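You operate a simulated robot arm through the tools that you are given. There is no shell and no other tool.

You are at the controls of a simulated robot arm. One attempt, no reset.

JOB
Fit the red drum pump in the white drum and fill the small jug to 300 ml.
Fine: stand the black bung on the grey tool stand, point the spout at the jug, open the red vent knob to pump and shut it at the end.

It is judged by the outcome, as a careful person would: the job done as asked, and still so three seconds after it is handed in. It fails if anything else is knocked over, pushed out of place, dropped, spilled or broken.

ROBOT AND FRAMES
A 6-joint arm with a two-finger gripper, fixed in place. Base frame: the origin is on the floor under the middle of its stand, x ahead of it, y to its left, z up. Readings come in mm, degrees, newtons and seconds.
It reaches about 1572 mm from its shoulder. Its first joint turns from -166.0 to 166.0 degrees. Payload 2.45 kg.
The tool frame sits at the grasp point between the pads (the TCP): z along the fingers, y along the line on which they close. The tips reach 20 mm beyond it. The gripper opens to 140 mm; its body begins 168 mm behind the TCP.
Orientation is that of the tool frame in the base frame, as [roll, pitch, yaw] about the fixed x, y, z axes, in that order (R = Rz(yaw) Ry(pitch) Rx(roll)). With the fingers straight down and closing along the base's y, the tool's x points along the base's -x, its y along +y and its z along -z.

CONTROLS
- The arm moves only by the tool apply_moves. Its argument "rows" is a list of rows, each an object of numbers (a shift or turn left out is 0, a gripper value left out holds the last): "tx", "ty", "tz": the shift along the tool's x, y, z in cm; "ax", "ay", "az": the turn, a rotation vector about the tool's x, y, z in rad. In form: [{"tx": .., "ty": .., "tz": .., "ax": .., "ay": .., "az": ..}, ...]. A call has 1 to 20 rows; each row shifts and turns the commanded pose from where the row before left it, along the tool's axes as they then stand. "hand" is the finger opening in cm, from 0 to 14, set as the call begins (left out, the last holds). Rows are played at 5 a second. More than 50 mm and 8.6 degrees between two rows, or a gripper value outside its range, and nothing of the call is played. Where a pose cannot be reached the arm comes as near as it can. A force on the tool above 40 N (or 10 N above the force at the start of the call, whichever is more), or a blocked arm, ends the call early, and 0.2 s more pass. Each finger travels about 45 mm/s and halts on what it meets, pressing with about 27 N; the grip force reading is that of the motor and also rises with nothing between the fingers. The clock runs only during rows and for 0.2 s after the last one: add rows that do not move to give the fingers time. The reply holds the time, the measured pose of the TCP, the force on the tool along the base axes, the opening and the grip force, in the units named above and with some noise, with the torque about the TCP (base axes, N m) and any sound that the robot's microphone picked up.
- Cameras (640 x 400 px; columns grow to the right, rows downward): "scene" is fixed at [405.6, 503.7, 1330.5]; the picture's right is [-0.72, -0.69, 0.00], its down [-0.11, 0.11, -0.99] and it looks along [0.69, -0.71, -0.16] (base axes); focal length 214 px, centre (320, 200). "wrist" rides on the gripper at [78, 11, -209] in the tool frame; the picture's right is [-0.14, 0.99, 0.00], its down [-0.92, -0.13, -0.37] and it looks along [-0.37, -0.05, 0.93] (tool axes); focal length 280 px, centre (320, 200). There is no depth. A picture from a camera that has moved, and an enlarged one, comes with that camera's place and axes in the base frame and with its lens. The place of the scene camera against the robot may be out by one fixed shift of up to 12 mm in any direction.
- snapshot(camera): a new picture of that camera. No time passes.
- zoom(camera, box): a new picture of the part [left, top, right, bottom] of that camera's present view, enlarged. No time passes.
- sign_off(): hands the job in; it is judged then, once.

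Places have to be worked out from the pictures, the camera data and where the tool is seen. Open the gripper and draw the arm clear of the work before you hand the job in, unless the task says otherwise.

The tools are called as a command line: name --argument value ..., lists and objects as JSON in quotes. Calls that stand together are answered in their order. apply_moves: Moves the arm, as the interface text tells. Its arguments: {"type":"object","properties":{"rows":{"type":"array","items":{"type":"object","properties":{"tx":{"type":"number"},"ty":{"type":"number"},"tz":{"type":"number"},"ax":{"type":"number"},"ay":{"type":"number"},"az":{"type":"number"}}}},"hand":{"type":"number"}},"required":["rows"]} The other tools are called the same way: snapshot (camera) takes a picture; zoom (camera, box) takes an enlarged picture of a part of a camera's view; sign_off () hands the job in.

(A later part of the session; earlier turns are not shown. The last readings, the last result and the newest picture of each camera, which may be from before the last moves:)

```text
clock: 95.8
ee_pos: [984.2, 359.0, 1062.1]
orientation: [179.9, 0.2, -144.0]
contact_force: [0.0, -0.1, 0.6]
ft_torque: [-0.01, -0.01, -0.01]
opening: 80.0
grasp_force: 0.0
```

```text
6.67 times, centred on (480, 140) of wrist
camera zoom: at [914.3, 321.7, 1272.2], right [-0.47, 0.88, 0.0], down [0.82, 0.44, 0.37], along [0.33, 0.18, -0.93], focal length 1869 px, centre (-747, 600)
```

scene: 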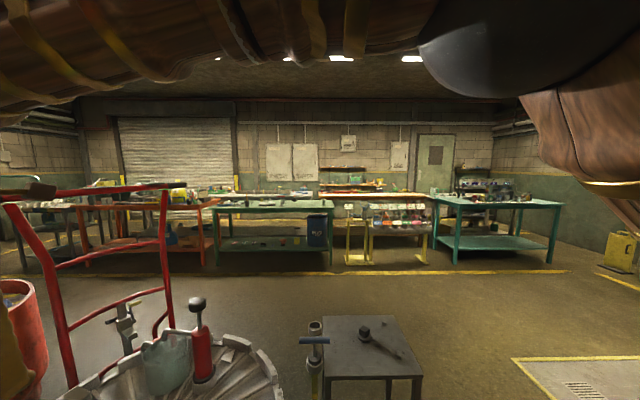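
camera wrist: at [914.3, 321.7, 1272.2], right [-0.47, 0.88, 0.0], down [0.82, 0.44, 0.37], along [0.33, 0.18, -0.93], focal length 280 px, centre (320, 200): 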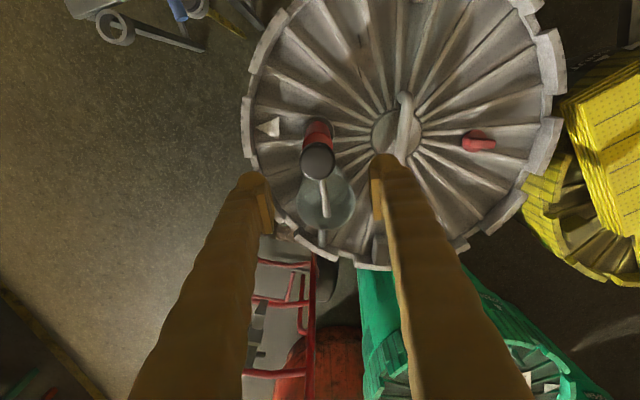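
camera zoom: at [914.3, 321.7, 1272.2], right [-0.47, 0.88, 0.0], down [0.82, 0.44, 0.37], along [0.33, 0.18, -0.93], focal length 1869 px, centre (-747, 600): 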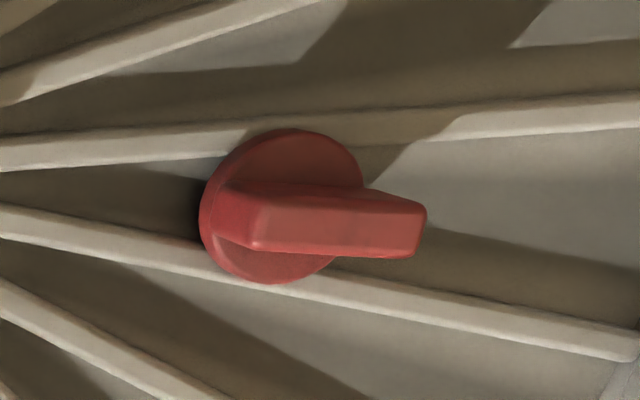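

Spout tip sits well inside the jug mouth and the vent bar is now radial. Knob centre ≈ (982.5, 356), top z≈982. I shift slightly and descend to straddle the knob.

apply_moves --rows '[{"tx": 0.25, "ty": -0.22}, {"tz": 2.5}, {"tz": 2.5}, {"tz": 2.5}, {}]'

zoom --camera "wrist" --box '[240, 100, 400, 240]'

zoom --camera "scene" --box '[130, 260, 250, 370]'

```text
clock: 97.0
ee_pos: [984.3, 357.2, 989.2]
orientation: [179.9, 0.2, -144.1]
contact_force: [0.5, 0.5, -0.3]
ft_torque: [0.01, -0.03, -0.01]
opening: 80.0
grasp_force: 0.0
```

```text
2.86 times, centred on (320, 170) of wrist
camera zoom: at [915.0, 318.5, 1197.3], right [-0.47, 0.88, 0.0], down [0.82, 0.44, 0.37], along [0.33, 0.18, -0.93], focal length 801 px, centre (320, 286)
```

zoom: 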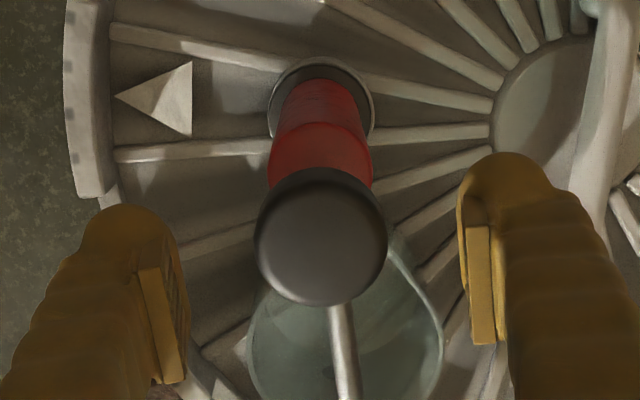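

```text
3.64 times, centred on (190, 315) of scene
camera zoom: at [405.6, 503.7, 1330.5], right [-0.72, -0.69, 0.0], down [-0.11, 0.11, -0.99], along [0.69, -0.71, -0.16], focal length 780 px, centre (793, -218)
```

zoom: 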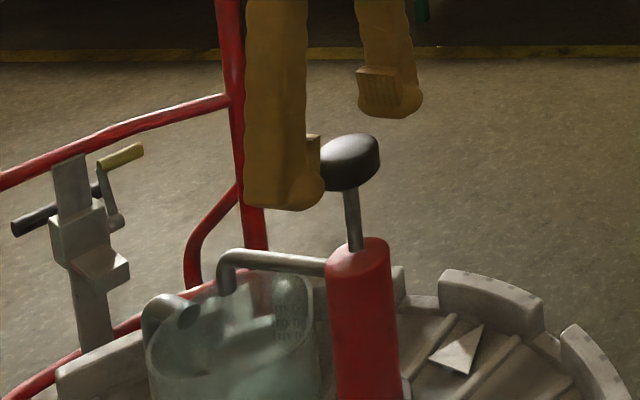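

Knob is laterally centred. I descend 10 mm more and close on it.

apply_moves --rows '[{"tz": 0.6}, {"tz": 0.6}, {}]'

zoom --camera "scene" --box '[130, 260, 250, 370]'

apply_moves --rows '[{}, {}, {}, {}]' --hand 3

zoom --camera "wrist" --box '[240, 100, 400, 240]'

zoom --camera "scene" --box '[130, 260, 250, 370]'

```text
clock: 97.8
ee_pos: [986.5, 356.5, 976.5]
orientation: [179.9, 0.2, -144.1]
contact_force: [-0.4, 0.3, 0.2]
ft_torque: [-0.02, 0.05, 0.01]
opening: 79.8
grasp_force: 0.1
```

```text
3.64 times, centred on (190, 315) of scene
camera zoom: at [405.6, 503.7, 1330.5], right [-0.72, -0.69, 0.0], down [-0.11, 0.11, -0.99], along [0.69, -0.71, -0.16], focal length 780 px, centre (793, -218)
```

zoom: 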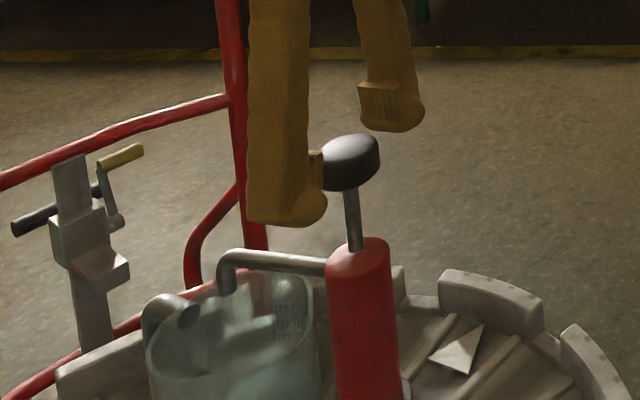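

```text
clock: 98.8
ee_pos: [984.5, 356.3, 974.5]
orientation: [179.9, 0.2, -144.1]
contact_force: [-0.2, 1.3, 0.5]
ft_torque: [0.06, -0.01, -0.03]
opening: 36.8
grasp_force: 27.1
```

```text
2.86 times, centred on (320, 170) of wrist
camera zoom: at [914.6, 318.3, 1185.7], right [-0.47, 0.88, 0.0], down [0.82, 0.44, 0.37], along [0.33, 0.18, -0.93], focal length 801 px, centre (320, 286)
```

zoom: 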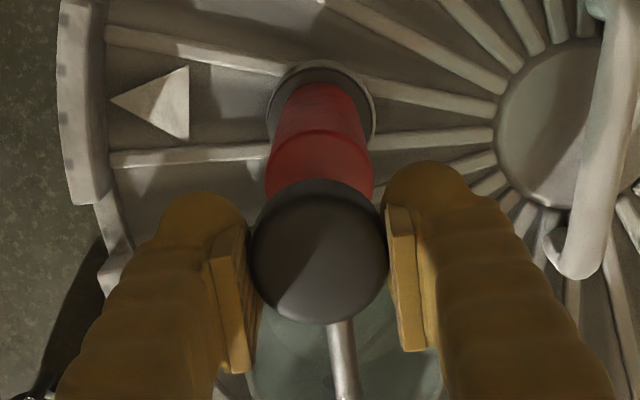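

```text
3.64 times, centred on (190, 315) of scene
camera zoom: at [405.6, 503.7, 1330.5], right [-0.72, -0.69, 0.0], down [-0.11, 0.11, -0.99], along [0.69, -0.71, -0.16], focal length 780 px, centre (793, -218)
```

zoom: 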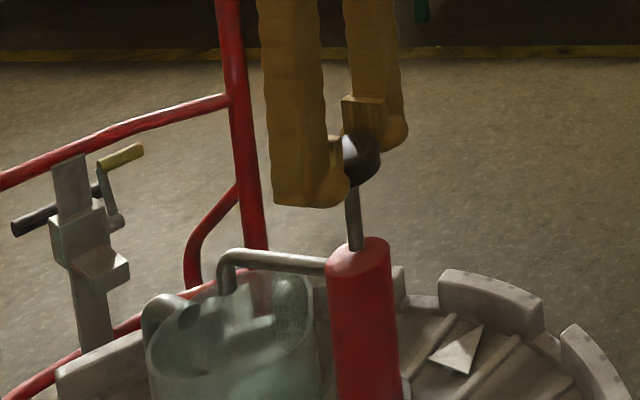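

Knob gripped (36.8 mm). I test the stroke by pushing down 10 mm gently.

apply_moves --rows '[{"tz": 0.5}, {"tz": 0.5}, {}]'

zoom --camera "scene" --box '[130, 290, 250, 400]'

```text
clock: 99.6
ee_pos: [982.9, 355.7, 966.1]
orientation: [179.9, 0.2, -144.1]
contact_force: [1.7, 1.4, 2.3]
ft_torque: [0.11, -0.09, 0.02]
opening: 37.2
grasp_force: 26.8
```

```text
3.64 times, centred on (190, 345) of scene
camera zoom: at [405.6, 503.7, 1330.5], right [-0.72, -0.69, 0.0], down [-0.11, 0.11, -0.99], along [0.69, -0.71, -0.16], focal length 780 px, centre (793, -327)
```

zoom: 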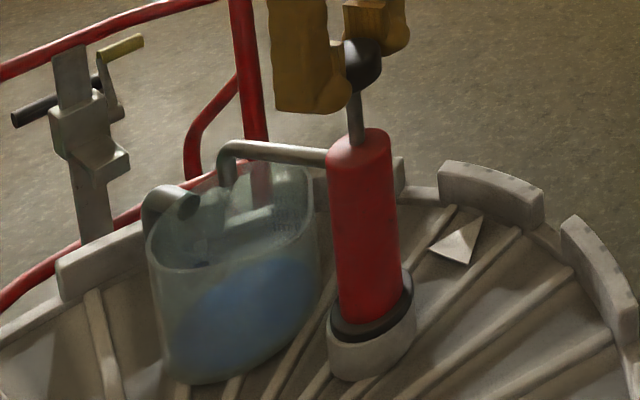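

The push is easy (2 N) and blue liquid has already appeared in the jug. I stop and check the level closely.

zoom --camera "scene" --box '[160, 330, 220, 400]'

zoom --camera "wrist" --box '[270, 150, 400, 280]'

```text
5.71 times, centred on (190, 365) of scene
camera zoom: at [405.6, 503.7, 1330.5], right [-0.72, -0.69, 0.0], down [-0.11, 0.11, -0.99], along [0.69, -0.71, -0.16], focal length 1226 px, centre (1063, -743)
```

zoom: 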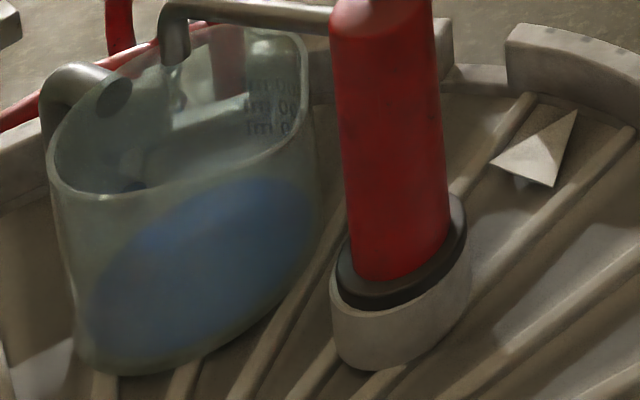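

```text
3.08 times, centred on (335, 215) of wrist
camera zoom: at [913.8, 318.2, 1175.1], right [-0.47, 0.88, 0.0], down [0.82, 0.44, 0.37], along [0.33, 0.18, -0.93], focal length 863 px, centre (274, 154)
```

zoom: 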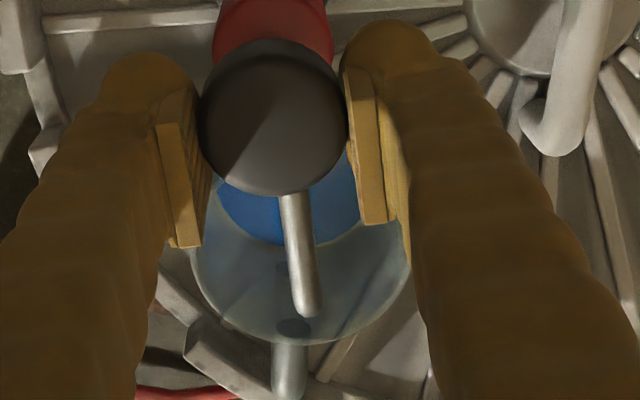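

Roughly 10 mm of depth appeared from a ~9 mm push, so delivery is high (~5 ml per mm). I push another 10 mm and look again.

apply_moves --rows '[{"tz": 0.5}, {"tz": 0.5}, {}, {}]'

zoom --camera "scene" --box '[160, 330, 220, 400]'

zoom --camera "wrist" --box '[270, 150, 400, 280]'

```text
clock: 100.6
ee_pos: [983.3, 355.1, 956.6]
orientation: [179.8, 0.2, -144.1]
contact_force: [0.9, 1.0, 2.5]
ft_torque: [0.06, -0.12, 0.0]
opening: 37.0
grasp_force: 27.3
```

```text
5.71 times, centred on (190, 365) of scene
camera zoom: at [405.6, 503.7, 1330.5], right [-0.72, -0.69, 0.0], down [-0.11, 0.11, -0.99], along [0.69, -0.71, -0.16], focal length 1226 px, centre (1063, -743)
```

zoom: 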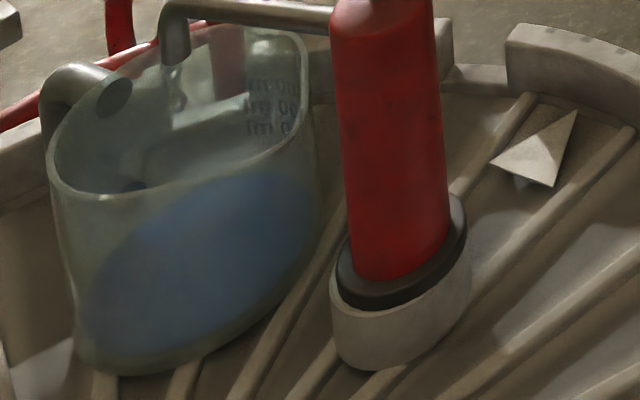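

```text
3.08 times, centred on (335, 215) of wrist
camera zoom: at [913.5, 317.9, 1165.6], right [-0.47, 0.88, 0.0], down [0.82, 0.44, 0.37], along [0.33, 0.18, -0.93], focal length 863 px, centre (274, 154)
```

zoom: 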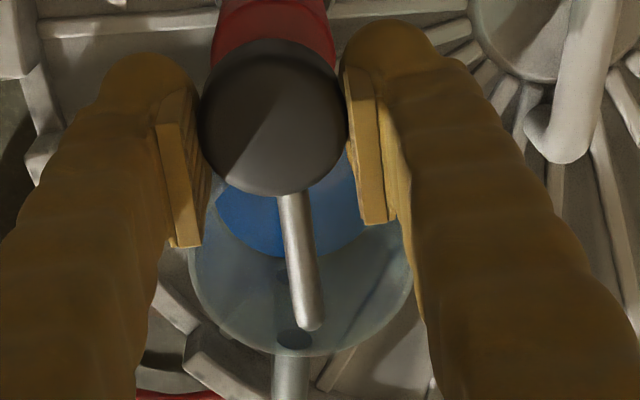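

Each 10 mm raises the level about 4 mm. I continue pushing 20 mm more, watching forces.

apply_moves --rows '[{"tz": 0.5}, {"tz": 0.5}, {"tz": 0.5}, {"tz": 0.5}, {}, {}]'

zoom --camera "scene" --box '[160, 330, 220, 400]'

zoom --camera "wrist" --box '[270, 150, 400, 280]'

```text
clock: 102.0
ee_pos: [984.0, 354.8, 935.7]
orientation: [179.9, 0.2, -144.1]
contact_force: [-1.3, 0.7, 4.9]
ft_torque: [-0.18, 0.35, 0.02]
opening: 37.3
grasp_force: 27.5
```

```text
5.71 times, centred on (190, 365) of scene
camera zoom: at [405.6, 503.7, 1330.5], right [-0.72, -0.69, 0.0], down [-0.11, 0.11, -0.99], along [0.69, -0.71, -0.16], focal length 1226 px, centre (1063, -743)
```

zoom: 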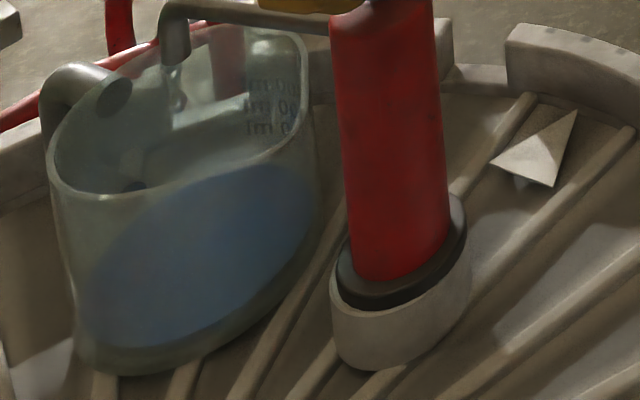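

```text
3.08 times, centred on (335, 215) of wrist
camera zoom: at [913.6, 318.0, 1145.0], right [-0.47, 0.88, 0.0], down [0.82, 0.44, 0.37], along [0.33, 0.18, -0.93], focal length 863 px, centre (274, 154)
```

zoom: 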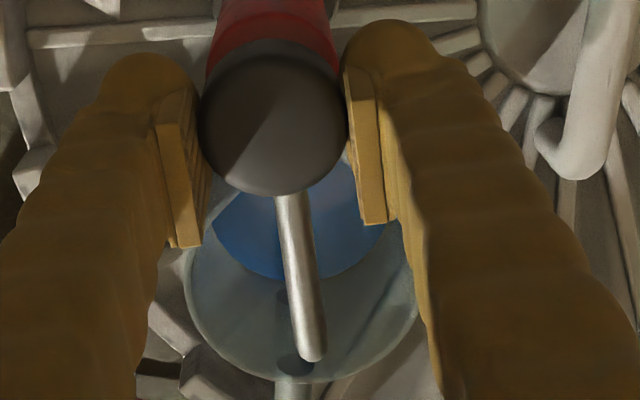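

Level rises slowly (~1 ml per mm). I continue to the bottom of the stroke in small steps.

apply_moves --rows '[{"tz": 0.5}, {"tz": 0.5}, {}]'

zoom --camera "scene" --box '[150, 300, 240, 400]'

```text
clock: 102.8
ee_pos: [983.1, 356.8, 928.2]
orientation: [-180.0, 0.4, -144.0]
contact_force: [-2.7, 6.8, 32.1]
ft_torque: [0.13, 0.1, -0.03]
opening: 37.8
grasp_force: 26.6
```

```text
4.00 times, centred on (195, 350) of scene
camera zoom: at [405.6, 503.7, 1330.5], right [-0.72, -0.69, 0.0], down [-0.11, 0.11, -0.99], along [0.69, -0.71, -0.16], focal length 858 px, centre (820, -400)
```

zoom: 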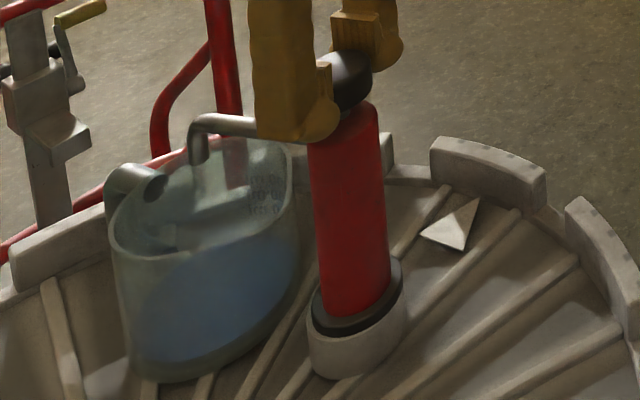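

Bottom of stroke reached at TCP z≈929 (32 N). Now I pull up gently, checking the pump body stays in the neck.

apply_moves --rows '[{"tz": -0.4}, {"tz": -0.8}, {"tz": -0.8}, {}]'

zoom --camera "scene" --box '[150, 300, 240, 400]'

```text
clock: 103.8
ee_pos: [983.6, 354.7, 946.7]
orientation: [179.8, 0.2, -144.1]
contact_force: [-3.2, -0.3, 2.5]
ft_torque: [-0.49, 0.66, -0.07]
opening: 37.6
grasp_force: 26.9
```

```text
4.00 times, centred on (195, 350) of scene
camera zoom: at [405.6, 503.7, 1330.5], right [-0.72, -0.69, 0.0], down [-0.11, 0.11, -0.99], along [0.69, -0.71, -0.16], focal length 858 px, centre (820, -400)
```

zoom: 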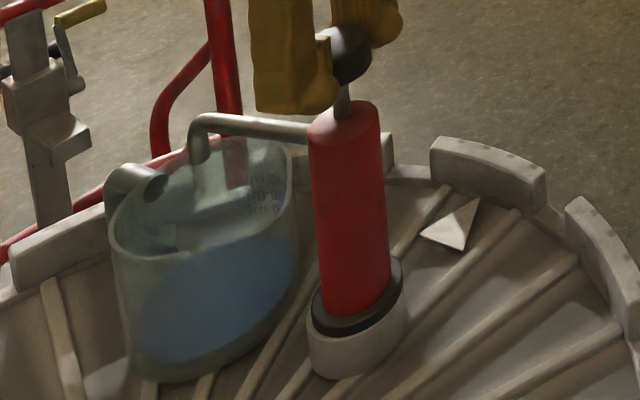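

The body stays seated. I continue up to the original top (z≈975).

apply_moves --rows '[{"tz": -1.0}, {"tz": -1.0}, {"tz": -0.6}, {}]'

apply_moves --rows '[{"tz": -0.2}, {}]'

zoom --camera "scene" --box '[150, 300, 240, 400]'

```text
clock: 104.8
ee_pos: [984.1, 355.6, 972.7]
orientation: [179.9, 0.4, -144.1]
contact_force: [-0.2, 2.1, 1.9]
ft_torque: [0.17, -0.05, -0.01]
opening: 37.6
grasp_force: 27.1
```

```text
clock: 105.4
ee_pos: [983.4, 356.7, 973.4]
orientation: [179.9, 0.2, -144.1]
contact_force: [-0.2, 0.1, -0.3]
ft_torque: [0.07, -0.16, 0.02]
opening: 37.6
grasp_force: 27.0
```

```text
4.00 times, centred on (195, 350) of scene
camera zoom: at [405.6, 503.7, 1330.5], right [-0.72, -0.69, 0.0], down [-0.11, 0.11, -0.99], along [0.69, -0.71, -0.16], focal length 858 px, centre (820, -400)
```

zoom: 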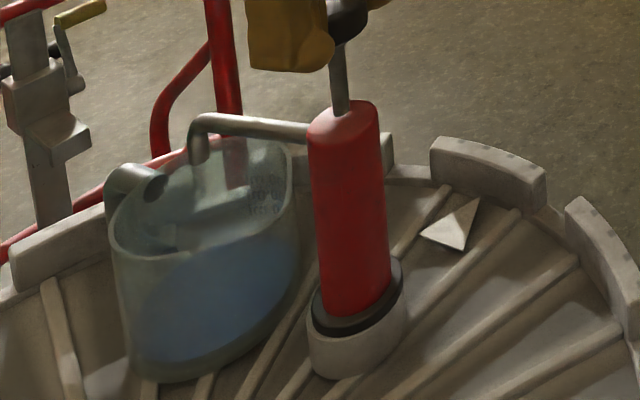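

Upstroke done with no disturbance. Now a full downstroke (~43 mm) and then check the level.

apply_moves --rows '[{"tz": 0.7}, {"tz": 0.7}, {"tz": 0.7}, {"tz": 0.7}, {"tz": 0.7}, {"tz": 0.7}, {}]'

zoom --camera "scene" --box '[160, 330, 220, 400]'

zoom --camera "wrist" --box '[270, 150, 400, 280]'

```text
clock: 107.0
ee_pos: [983.5, 357.2, 931.6]
orientation: [179.8, 0.2, -144.1]
contact_force: [0.1, 2.1, 4.1]
ft_torque: [0.1, -0.07, -0.02]
opening: 37.5
grasp_force: 26.8
```

```text
5.71 times, centred on (190, 365) of scene
camera zoom: at [405.6, 503.7, 1330.5], right [-0.72, -0.69, 0.0], down [-0.11, 0.11, -0.99], along [0.69, -0.71, -0.16], focal length 1226 px, centre (1063, -743)
```

zoom: 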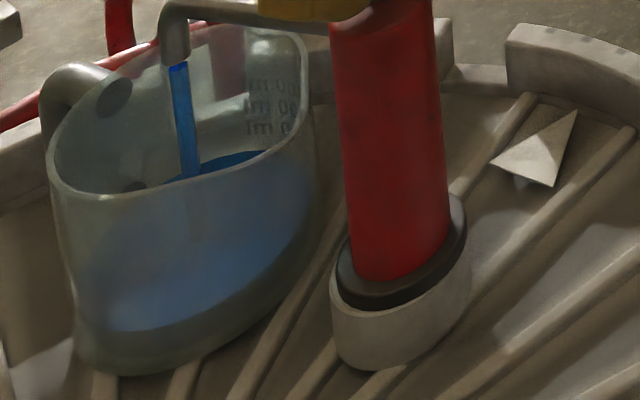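

```text
3.08 times, centred on (335, 215) of wrist
camera zoom: at [913.7, 318.1, 1141.7], right [-0.47, 0.88, 0.0], down [0.82, 0.44, 0.37], along [0.33, 0.18, -0.93], focal length 863 px, centre (274, 154)
```

zoom: 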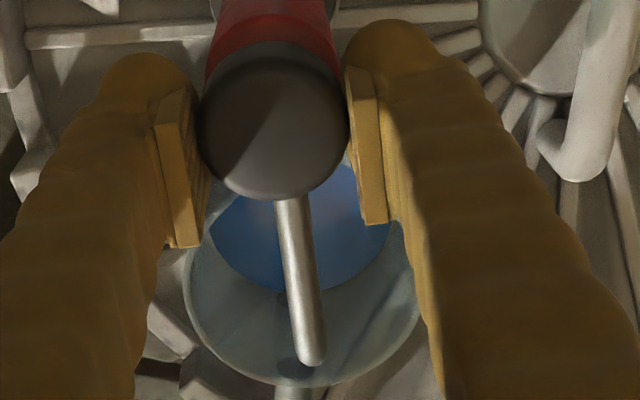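

A stream is still running from the spout. I wait for it to finish before judging the level.

apply_moves --rows '[{}, {}, {}, {}, {}]'

zoom --camera "scene" --box '[160, 330, 220, 400]'

zoom --camera "wrist" --box '[270, 150, 400, 280]'

```text
clock: 108.2
ee_pos: [984.7, 355.4, 932.1]
orientation: [179.8, 0.2, -144.2]
contact_force: [-0.4, 2.8, 4.7]
ft_torque: [0.01, 0.03, 0.01]
opening: 37.7
grasp_force: 26.7
```

```text
5.71 times, centred on (190, 365) of scene
camera zoom: at [405.6, 503.7, 1330.5], right [-0.72, -0.69, 0.0], down [-0.11, 0.11, -0.99], along [0.69, -0.71, -0.16], focal length 1226 px, centre (1063, -743)
```

zoom: 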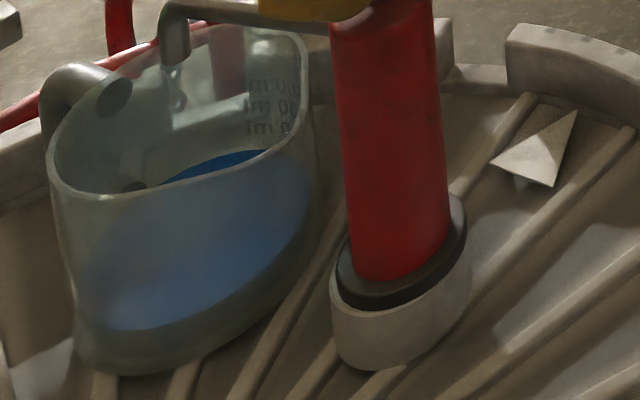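

```text
3.08 times, centred on (335, 215) of wrist
camera zoom: at [913.7, 318.1, 1141.7], right [-0.47, 0.88, 0.0], down [0.82, 0.44, 0.37], along [0.33, 0.18, -0.93], focal length 863 px, centre (274, 154)
```

zoom: 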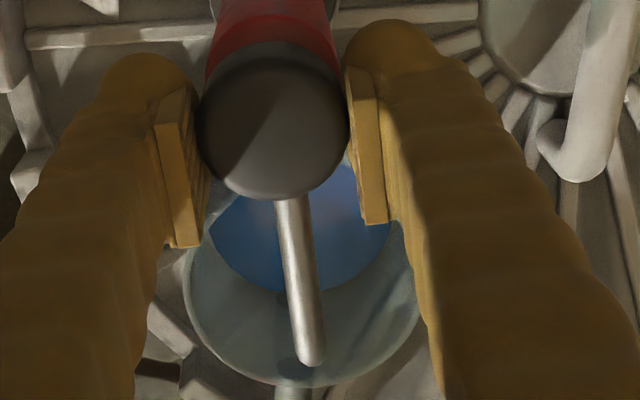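

Flow has stopped; about two strokes (~45 mm each) are in. I do a third full cycle, which should still stay well below 300 ml.

apply_moves --rows '[{"tz": -0.7}, {"tz": -0.7}, {"tz": -0.7}, {"tz": -0.7}, {"tz": -0.7}, {"tz": -0.7}, {}, {}]'

apply_moves --rows '[{"tz": 0.7}, {"tz": 0.7}, {"tz": 0.7}, {"tz": 0.7}, {"tz": 0.7}, {"tz": 0.7}, {}, {}, {}, {}, {}, {}]'

zoom --camera "scene" --box '[160, 330, 220, 400]'

zoom --camera "scene" --box '[165, 335, 200, 370]'

```text
clock: 110.0
ee_pos: [983.8, 355.7, 974.6]
orientation: [179.8, 0.2, -144.1]
contact_force: [0.3, 1.2, 0.4]
ft_torque: [0.08, -0.03, 0.03]
opening: 37.6
grasp_force: 27.1
```

```text
clock: 112.6
ee_pos: [984.0, 355.9, 931.7]
orientation: [180.0, 0.3, -144.1]
contact_force: [0.5, 2.4, 5.0]
ft_torque: [0.11, -0.1, 0.03]
opening: 37.5
grasp_force: 26.8
```

```text
5.71 times, centred on (190, 365) of scene
camera zoom: at [405.6, 503.7, 1330.5], right [-0.72, -0.69, 0.0], down [-0.11, 0.11, -0.99], along [0.69, -0.71, -0.16], focal length 1226 px, centre (1063, -743)
```

zoom: 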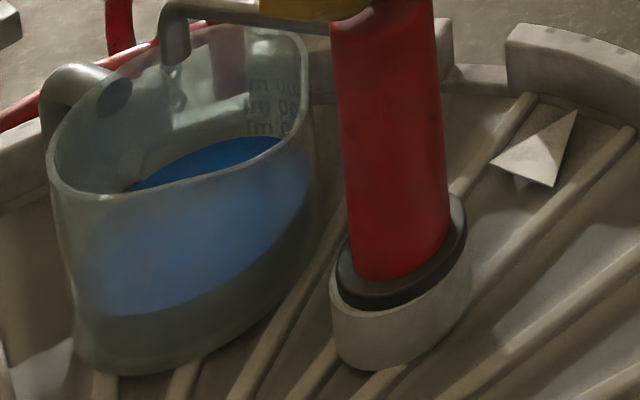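

```text
11.43 times, centred on (182, 352) of scene
camera zoom: at [405.6, 503.7, 1330.5], right [-0.72, -0.69, 0.0], down [-0.11, 0.11, -0.99], along [0.69, -0.71, -0.16], focal length 2451 px, centre (1891, -1543)
```

zoom: 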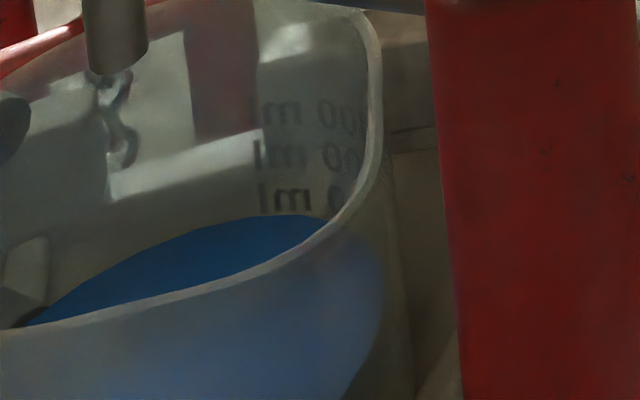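

The surface sits just under the third-from-top printed mark. To calibrate precisely I'll release the knob and go look at the jug's printed scale, which faces −y.

apply_moves --rows '[{}, {}, {}]' --hand 8

apply_moves --rows '[{"tz": -1.5}, {"tz": -3.0}, {"tz": -4.0}, {"tz": -4.5}, {"tz": -4.5}, {}]'

snapshot --camera "wrist"

zoom --camera "scene" --box '[130, 280, 250, 400]'

```text
clock: 113.4
ee_pos: [984.0, 354.9, 932.3]
orientation: [179.9, 0.2, -144.1]
contact_force: [0.5, -0.1, -0.2]
ft_torque: [0.0, -0.02, -0.01]
opening: 79.8
grasp_force: 0.1
```

```text
clock: 114.8
ee_pos: [983.0, 355.0, 1107.3]
orientation: [179.8, 0.2, -144.0]
contact_force: [-0.8, -0.1, 0.0]
ft_torque: [-0.02, -0.01, 0.02]
opening: 79.9
grasp_force: 0.0
```

```text
taken
camera wrist: at [913.6, 316.8, 1317.2], right [-0.47, 0.88, 0.0], down [0.82, 0.44, 0.37], along [0.33, 0.18, -0.93], focal length 280 px, centre (320, 200)
```

wrist: 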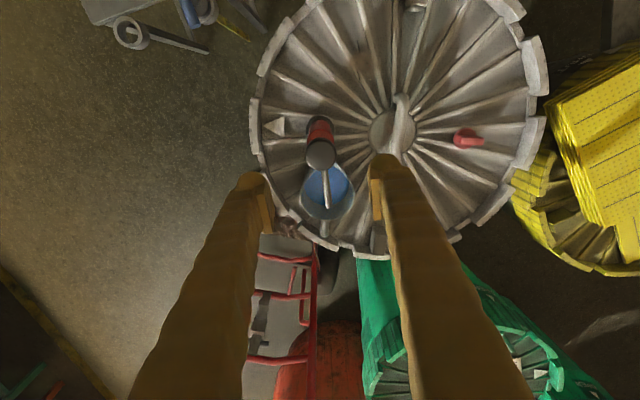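

```text
3.33 times, centred on (190, 340) of scene
camera zoom: at [405.6, 503.7, 1330.5], right [-0.72, -0.69, 0.0], down [-0.11, 0.11, -0.99], along [0.69, -0.71, -0.16], focal length 715 px, centre (753, -267)
```

zoom: 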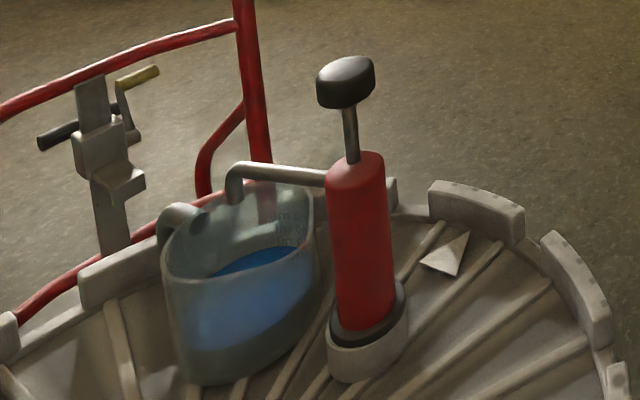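

The knob springs back up by itself, which is useful. I move the hand back to −y, turn and tilt it to view the jug's scale from the side.

apply_moves --rows '[{"tx": 2.96, "ty": -3.29}, {"tx": 2.96, "ty": -3.29}, {"tx": 2.96, "ty": -3.29}, {"tx": 2.96, "ty": -3.29}, {"tx": 2.96, "ty": -3.29}, {"az": -0.129}, {"az": -0.129}, {"az": -0.129}, {"az": -0.129}, {"az": -0.129}, {"ay": -0.1163}, {"ay": -0.1163}, {"ay": -0.1163}, {"ay": -0.1163}, {"ay": -0.1163}, {"ay": -0.1163}, {}]'

apply_moves --rows '[{"tx": 2.8, "tz": 3.34}, {"tx": 2.8, "tz": 3.34}, {"tx": 2.8, "tz": 3.34}, {"tx": 2.8, "tz": 3.34}, {"tx": 2.8, "tz": 3.34}, {}]'

snapshot --camera "wrist"

```text
clock: 118.4
ee_pos: [959.1, 135.9, 1106.2]
orientation: [-179.9, 40.1, -107.1]
contact_force: [0.3, -0.5, 0.1]
ft_torque: [0.0, 0.02, 0.0]
opening: 79.8
grasp_force: 0.1
```

```text
clock: 119.8
ee_pos: [960.0, 134.9, 885.9]
orientation: [-179.9, 40.2, -107.0]
contact_force: [-0.4, 0.5, 0.4]
ft_torque: [0.01, -0.01, 0.0]
opening: 80.0
grasp_force: 0.1
```

```text
taken
camera wrist: at [892.1, -47.9, 996.5], right [-0.92, 0.39, 0.09], down [0.26, 0.41, 0.88], along [0.31, 0.82, -0.47], focal length 280 px, centre (320, 200)
```

wrist: 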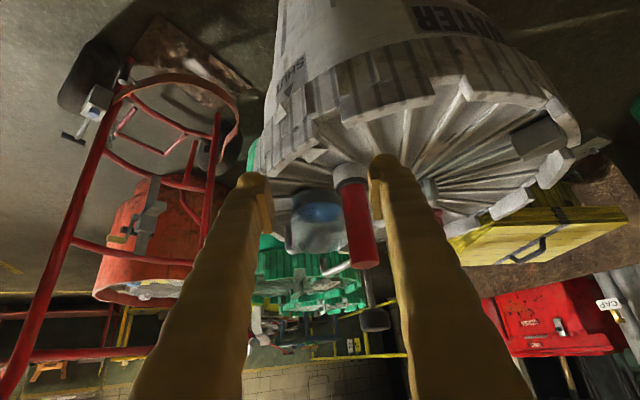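

The jug and its scale are visible between the fingers (image upside-down). I zoom in on it.

zoom --camera "wrist" --box '[265, 170, 375, 280]'

zoom --camera "wrist" --box '[280, 180, 350, 260]'

```text
3.64 times, centred on (320, 225) of wrist
camera zoom: at [892.1, -47.9, 996.5], right [-0.92, 0.39, 0.09], down [0.26, 0.41, 0.88], along [0.31, 0.82, -0.47], focal length 1020 px, centre (320, 109)
```

zoom: 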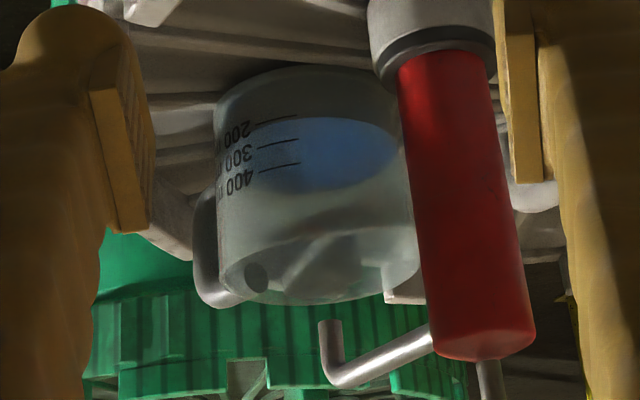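

```text
5.00 times, centred on (315, 220) of wrist
camera zoom: at [892.1, -47.9, 996.5], right [-0.92, 0.39, 0.09], down [0.26, 0.41, 0.88], along [0.31, 0.82, -0.47], focal length 1402 px, centre (345, 100)
```

zoom: 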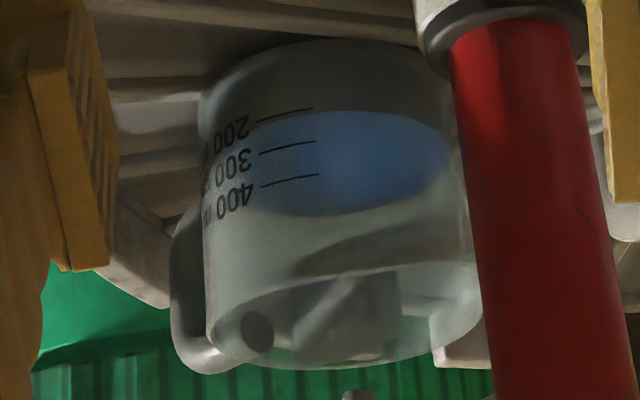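

The scale reads clearly: the liquid is right at the 200 ml line after three strokes (~67 ml each, ~1.54 ml/mm). I need 100 ml more: one full stroke and then about half. I return above the knob.

apply_moves --rows '[{"tx": -2.8, "tz": -3.34}, {"tx": -2.8, "tz": -3.34}, {"tx": -2.8, "tz": -3.34}, {"tx": -2.8, "tz": -3.34}, {"tx": -2.8, "tz": -3.34}, {"ay": 0.1163}, {"ay": 0.1163}, {"ay": 0.1163}, {"ay": 0.1163}, {"ay": 0.1163}, {"ay": 0.1163}, {"az": 0.129}, {"az": 0.129}, {"az": 0.129}, {"az": 0.129}, {"az": 0.129}, {}]'

apply_moves --rows '[{"tx": -2.96, "ty": 3.29}, {"tx": -2.96, "ty": 3.29}, {"tx": -2.96, "ty": 3.29}, {"tx": -2.96, "ty": 3.29}, {"tx": -2.96, "ty": 3.29}, {}]'

zoom --camera "wrist" --box '[240, 100, 400, 240]'

```text
clock: 123.4
ee_pos: [959.2, 134.8, 1106.8]
orientation: [179.9, 0.2, -144.2]
contact_force: [0.2, 0.1, -0.1]
ft_torque: [0.01, 0.0, 0.0]
opening: 79.8
grasp_force: 0.1
```

```text
clock: 124.8
ee_pos: [981.8, 355.3, 1107.3]
orientation: [179.9, 0.2, -144.1]
contact_force: [-0.5, 0.6, 0.5]
ft_torque: [0.02, -0.01, -0.01]
opening: 80.2
grasp_force: 0.1
```

```text
2.86 times, centred on (320, 170) of wrist
camera zoom: at [912.0, 317.4, 1315.9], right [-0.47, 0.88, 0.0], down [0.82, 0.44, 0.37], along [0.33, 0.18, -0.93], focal length 801 px, centre (320, 286)
```

zoom: 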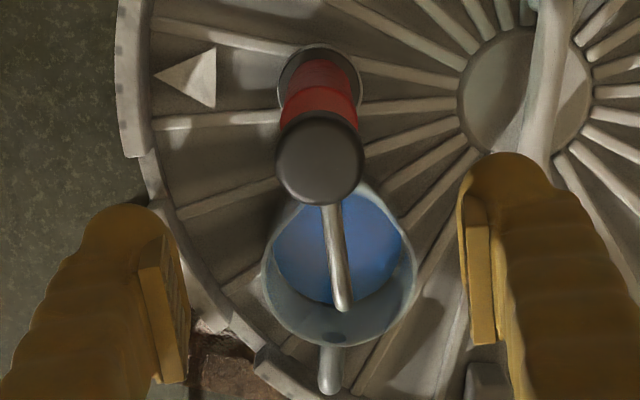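

Centred over the knob again. I descend to z≈975 and grip it.

apply_moves --rows '[{"tz": 3.5}, {"tz": 3.5}, {"tz": 3.0}, {"tz": 2.2}, {"tz": 1.0}, {}]'

apply_moves --rows '[{}, {}, {}, {}]' --hand 3

zoom --camera "scene" --box '[130, 270, 250, 390]'

zoom --camera "scene" --box '[165, 335, 200, 370]'

```text
clock: 126.2
ee_pos: [983.6, 355.0, 974.7]
orientation: [179.9, 0.2, -144.1]
contact_force: [0.1, 0.2, 0.3]
ft_torque: [0.0, 0.03, 0.02]
opening: 79.7
grasp_force: 0.0
```

```text
clock: 127.2
ee_pos: [983.9, 356.8, 974.6]
orientation: [179.9, 0.2, -144.1]
contact_force: [-0.4, 2.3, 0.4]
ft_torque: [0.05, -0.04, -0.03]
opening: 37.4
grasp_force: 27.0
```

```text
3.33 times, centred on (190, 330) of scene
camera zoom: at [405.6, 503.7, 1330.5], right [-0.72, -0.69, 0.0], down [-0.11, 0.11, -0.99], along [0.69, -0.71, -0.16], focal length 715 px, centre (753, -233)
```

zoom: 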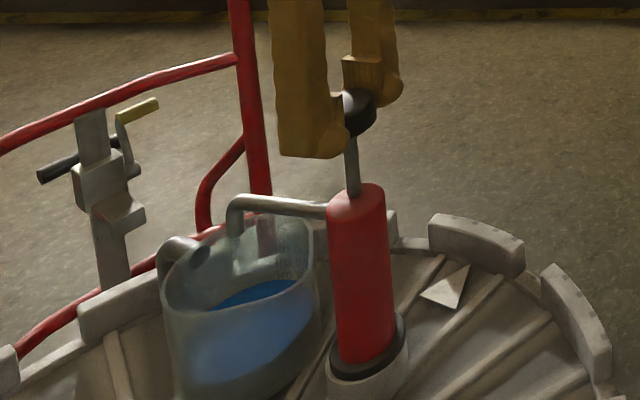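

```text
11.43 times, centred on (182, 352) of scene
camera zoom: at [405.6, 503.7, 1330.5], right [-0.72, -0.69, 0.0], down [-0.11, 0.11, -0.99], along [0.69, -0.71, -0.16], focal length 2451 px, centre (1891, -1543)
```

zoom: 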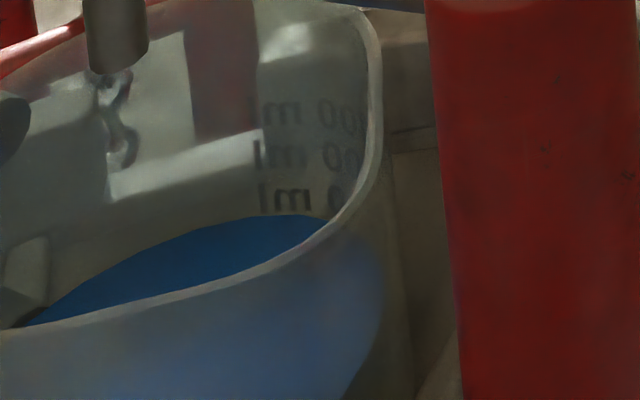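

Gripped at the top. Fourth full stroke down (42 mm), then wait for the flow to finish.

apply_moves --rows '[{"tz": 0.7}, {"tz": 0.7}, {"tz": 0.7}, {"tz": 0.7}, {"tz": 0.7}, {"tz": 0.7}, {}, {}, {}, {}, {}, {}, {}]'

zoom --camera "scene" --box '[165, 335, 200, 370]'

zoom --camera "scene" --box '[160, 330, 220, 400]'

```text
clock: 130.0
ee_pos: [984.6, 356.1, 933.3]
orientation: [179.9, 0.2, -144.1]
contact_force: [-1.5, 0.2, 4.6]
ft_torque: [0.08, -0.14, 0.01]
opening: 37.2
grasp_force: 26.9
```

```text
11.43 times, centred on (182, 352) of scene
camera zoom: at [405.6, 503.7, 1330.5], right [-0.72, -0.69, 0.0], down [-0.11, 0.11, -0.99], along [0.69, -0.71, -0.16], focal length 2451 px, centre (1891, -1543)
```

zoom: 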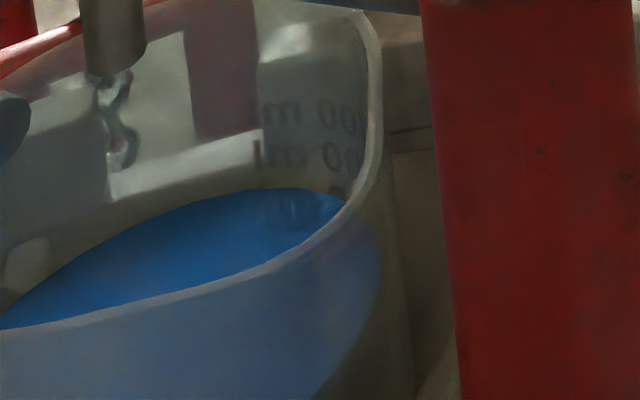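

```text
5.71 times, centred on (190, 365) of scene
camera zoom: at [405.6, 503.7, 1330.5], right [-0.72, -0.69, 0.0], down [-0.11, 0.11, -0.99], along [0.69, -0.71, -0.16], focal length 1226 px, centre (1063, -743)
```

zoom: 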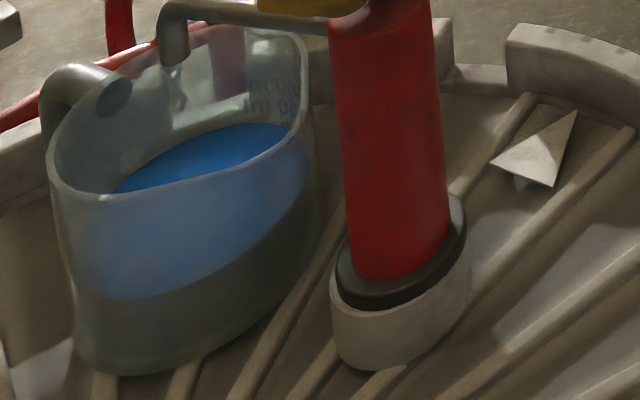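

Level rose by ~0.65 of a mark, so ≈265 ml now. I go up and push only 20 mm (~31 ml), then verify from the side.

apply_moves --rows '[{"tz": -0.7}, {"tz": -0.7}, {"tz": -0.7}, {"tz": -0.7}, {"tz": -0.7}, {"tz": -0.7}, {}, {}]'

apply_moves --rows '[{"tz": 0.5}, {"tz": 0.5}, {"tz": 0.5}, {"tz": 0.5}, {}, {}, {}, {}, {}, {}]'

zoom --camera "scene" --box '[165, 335, 200, 370]'

zoom --camera "scene" --box '[160, 330, 220, 400]'

```text
clock: 131.8
ee_pos: [983.9, 355.0, 975.5]
orientation: [179.9, 0.2, -144.0]
contact_force: [-0.1, -0.1, -0.5]
ft_torque: [0.03, -0.06, 0.01]
opening: 37.3
grasp_force: 26.8
```

```text
clock: 134.0
ee_pos: [983.4, 354.8, 955.5]
orientation: [179.8, 0.3, -144.2]
contact_force: [-0.2, 1.6, 3.1]
ft_torque: [-0.04, 0.03, 0.01]
opening: 37.2
grasp_force: 27.0
```

```text
11.43 times, centred on (182, 352) of scene
camera zoom: at [405.6, 503.7, 1330.5], right [-0.72, -0.69, 0.0], down [-0.11, 0.11, -0.99], along [0.69, -0.71, -0.16], focal length 2451 px, centre (1891, -1543)
```

zoom: 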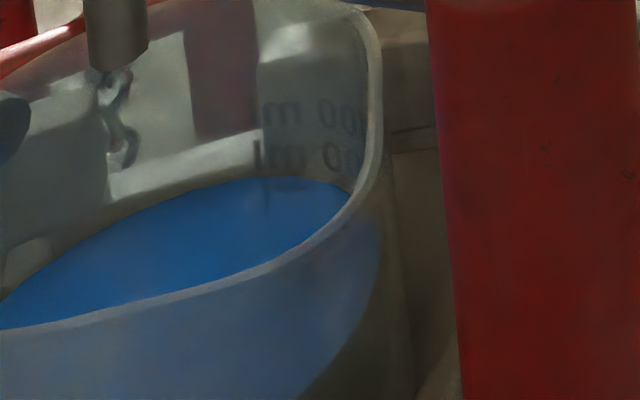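

```text
5.71 times, centred on (190, 365) of scene
camera zoom: at [405.6, 503.7, 1330.5], right [-0.72, -0.69, 0.0], down [-0.11, 0.11, -0.99], along [0.69, -0.71, -0.16], focal length 1226 px, centre (1063, -743)
```

zoom: 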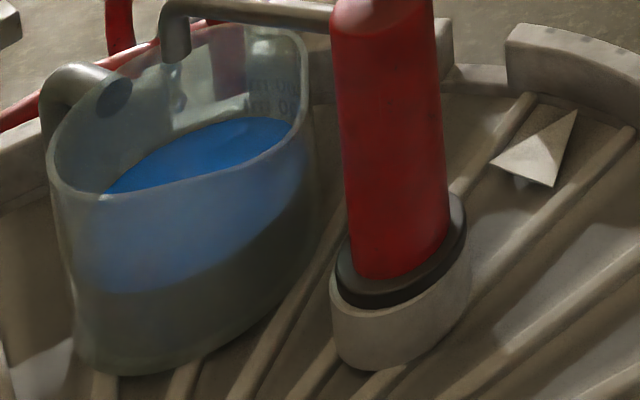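

Reads about 288 ml. I push 6 mm more (continuing the same stroke) and check.

apply_moves --rows '[{"tz": 0.3}, {"tz": 0.3}, {}, {}, {}, {}, {}, {}]'

zoom --camera "scene" --box '[165, 335, 200, 370]'

```text
clock: 135.8
ee_pos: [984.6, 354.7, 949.6]
orientation: [179.9, 0.3, -144.0]
contact_force: [0.8, 1.3, 3.9]
ft_torque: [0.02, 0.04, -0.01]
opening: 37.3
grasp_force: 26.8
```

```text
11.43 times, centred on (182, 352) of scene
camera zoom: at [405.6, 503.7, 1330.5], right [-0.72, -0.69, 0.0], down [-0.11, 0.11, -0.99], along [0.69, -0.71, -0.16], focal length 2451 px, centre (1891, -1543)
```

zoom: 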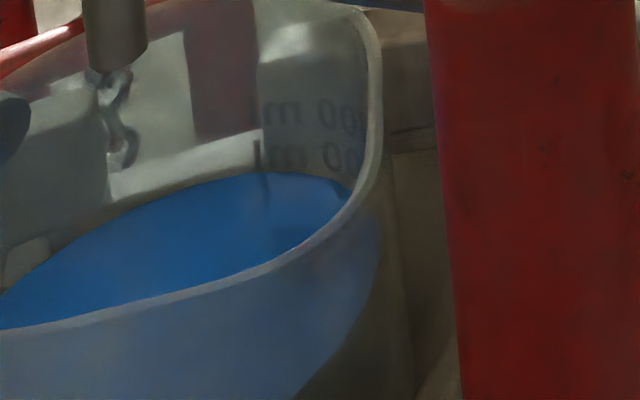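

The surface is now about at the 300 mark (one full mark above the 200 reading). I release the knob and verify from the side.

apply_moves --rows '[{}, {}, {}]' --hand 8

apply_moves --rows '[{"tz": -1.5}, {"tz": -3.0}, {"tz": -4.0}, {"tz": -4.5}, {"tz": -2.8}, {"tx": 2.96, "ty": -3.29}, {"tx": 2.96, "ty": -3.29}, {"tx": 2.96, "ty": -3.29}, {"tx": 2.96, "ty": -3.29}, {"tx": 2.96, "ty": -3.29}, {}]'

apply_moves --rows '[{"az": -0.129}, {"az": -0.129}, {"az": -0.129}, {"az": -0.129}, {"az": -0.129}, {"ay": -0.1163}, {"ay": -0.1163}, {"ay": -0.1163}, {"ay": -0.1163}, {"ay": -0.1163}, {"ay": -0.1163}, {"tx": 2.8, "tz": 3.34}, {"tx": 2.8, "tz": 3.34}, {"tx": 2.8, "tz": 3.34}, {"tx": 2.8, "tz": 3.34}, {"tx": 2.8, "tz": 3.34}, {}]'

zoom --camera "wrist" --box '[280, 180, 350, 260]'

zoom --camera "wrist" --box '[295, 190, 340, 225]'

```text
clock: 136.6
ee_pos: [982.9, 355.2, 948.3]
orientation: [179.9, 0.3, -144.0]
contact_force: [0.1, -0.6, 0.0]
ft_torque: [-0.01, -0.01, 0.01]
opening: 80.0
grasp_force: 0.1
```

```text
clock: 139.0
ee_pos: [961.3, 134.8, 1105.5]
orientation: [180.0, 0.2, -144.0]
contact_force: [0.7, 0.9, -0.5]
ft_torque: [0.04, -0.03, 0.04]
opening: 79.9
grasp_force: 0.1
```

```text
clock: 142.6
ee_pos: [959.7, 134.8, 885.5]
orientation: [-179.9, 40.1, -107.0]
contact_force: [0.6, -1.8, 0.1]
ft_torque: [-0.01, 0.01, 0.0]
opening: 79.9
grasp_force: 0.1
```

```text
5.00 times, centred on (315, 220) of wrist
camera zoom: at [892.0, -47.9, 996.1], right [-0.92, 0.39, 0.09], down [0.26, 0.41, 0.88], along [0.31, 0.82, -0.47], focal length 1402 px, centre (345, 100)
```

zoom: 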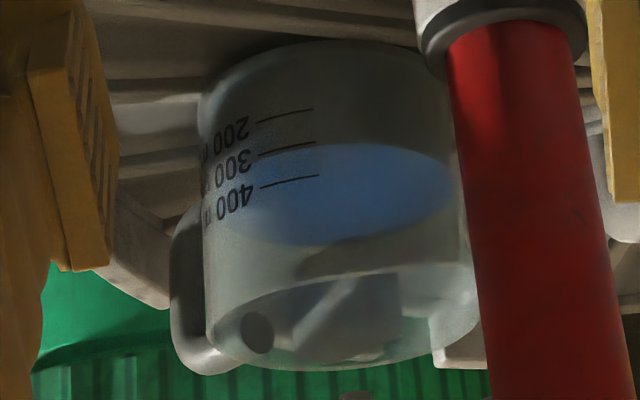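

```text
11.43 times, centred on (318, 208) of wrist
camera zoom: at [892.0, -47.9, 996.1], right [-0.92, 0.39, 0.09], down [0.26, 0.41, 0.88], along [0.31, 0.82, -0.47], focal length 3204 px, centre (349, 114)
```

zoom: 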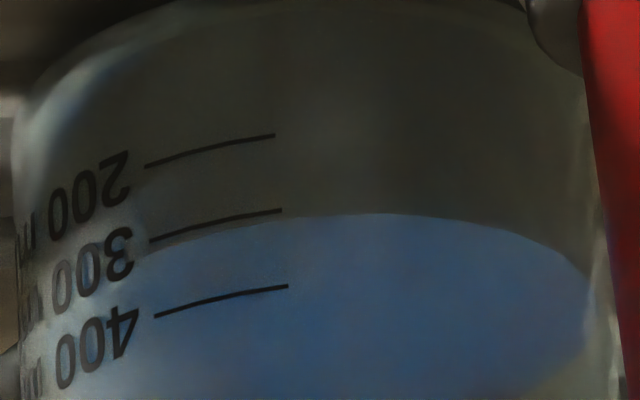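

The surface edge is essentially at the 300 line (a slight offset is expected from the wall thickness). I zoom in tighter to be certain.

zoom --camera "wrist" --box '[302, 198, 326, 218]'

zoom --camera "wrist" --box '[285, 185, 350, 240]'

```text
16.00 times, centred on (314, 208) of wrist
camera zoom: at [892.0, -47.9, 996.1], right [-0.92, 0.39, 0.09], down [0.26, 0.41, 0.88], along [0.31, 0.82, -0.47], focal length 4486 px, centre (416, 72)
```

zoom: 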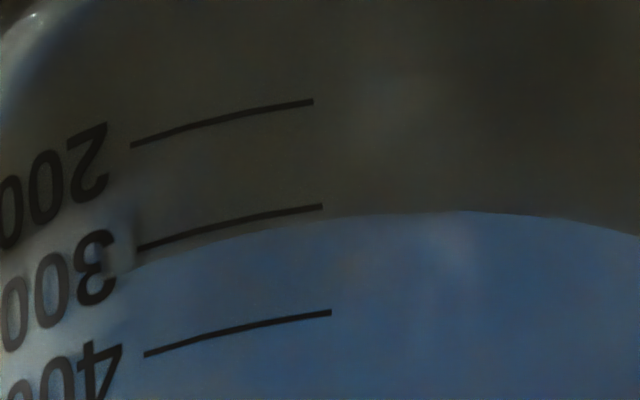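

```text
7.27 times, centred on (318, 212) of wrist
camera zoom: at [892.0, -47.9, 996.1], right [-0.92, 0.39, 0.09], down [0.26, 0.41, 0.88], along [0.31, 0.82, -0.47], focal length 2039 px, centre (338, 109)
```

zoom: 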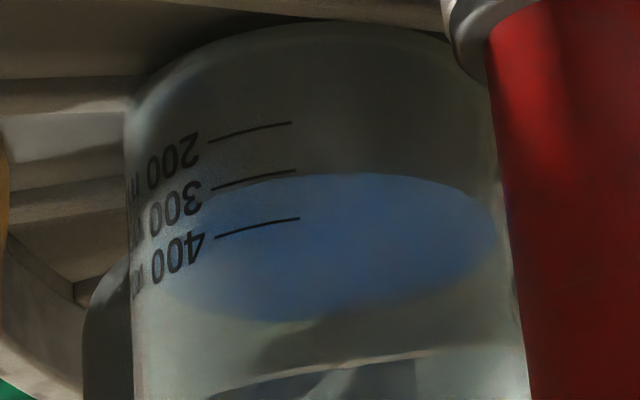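

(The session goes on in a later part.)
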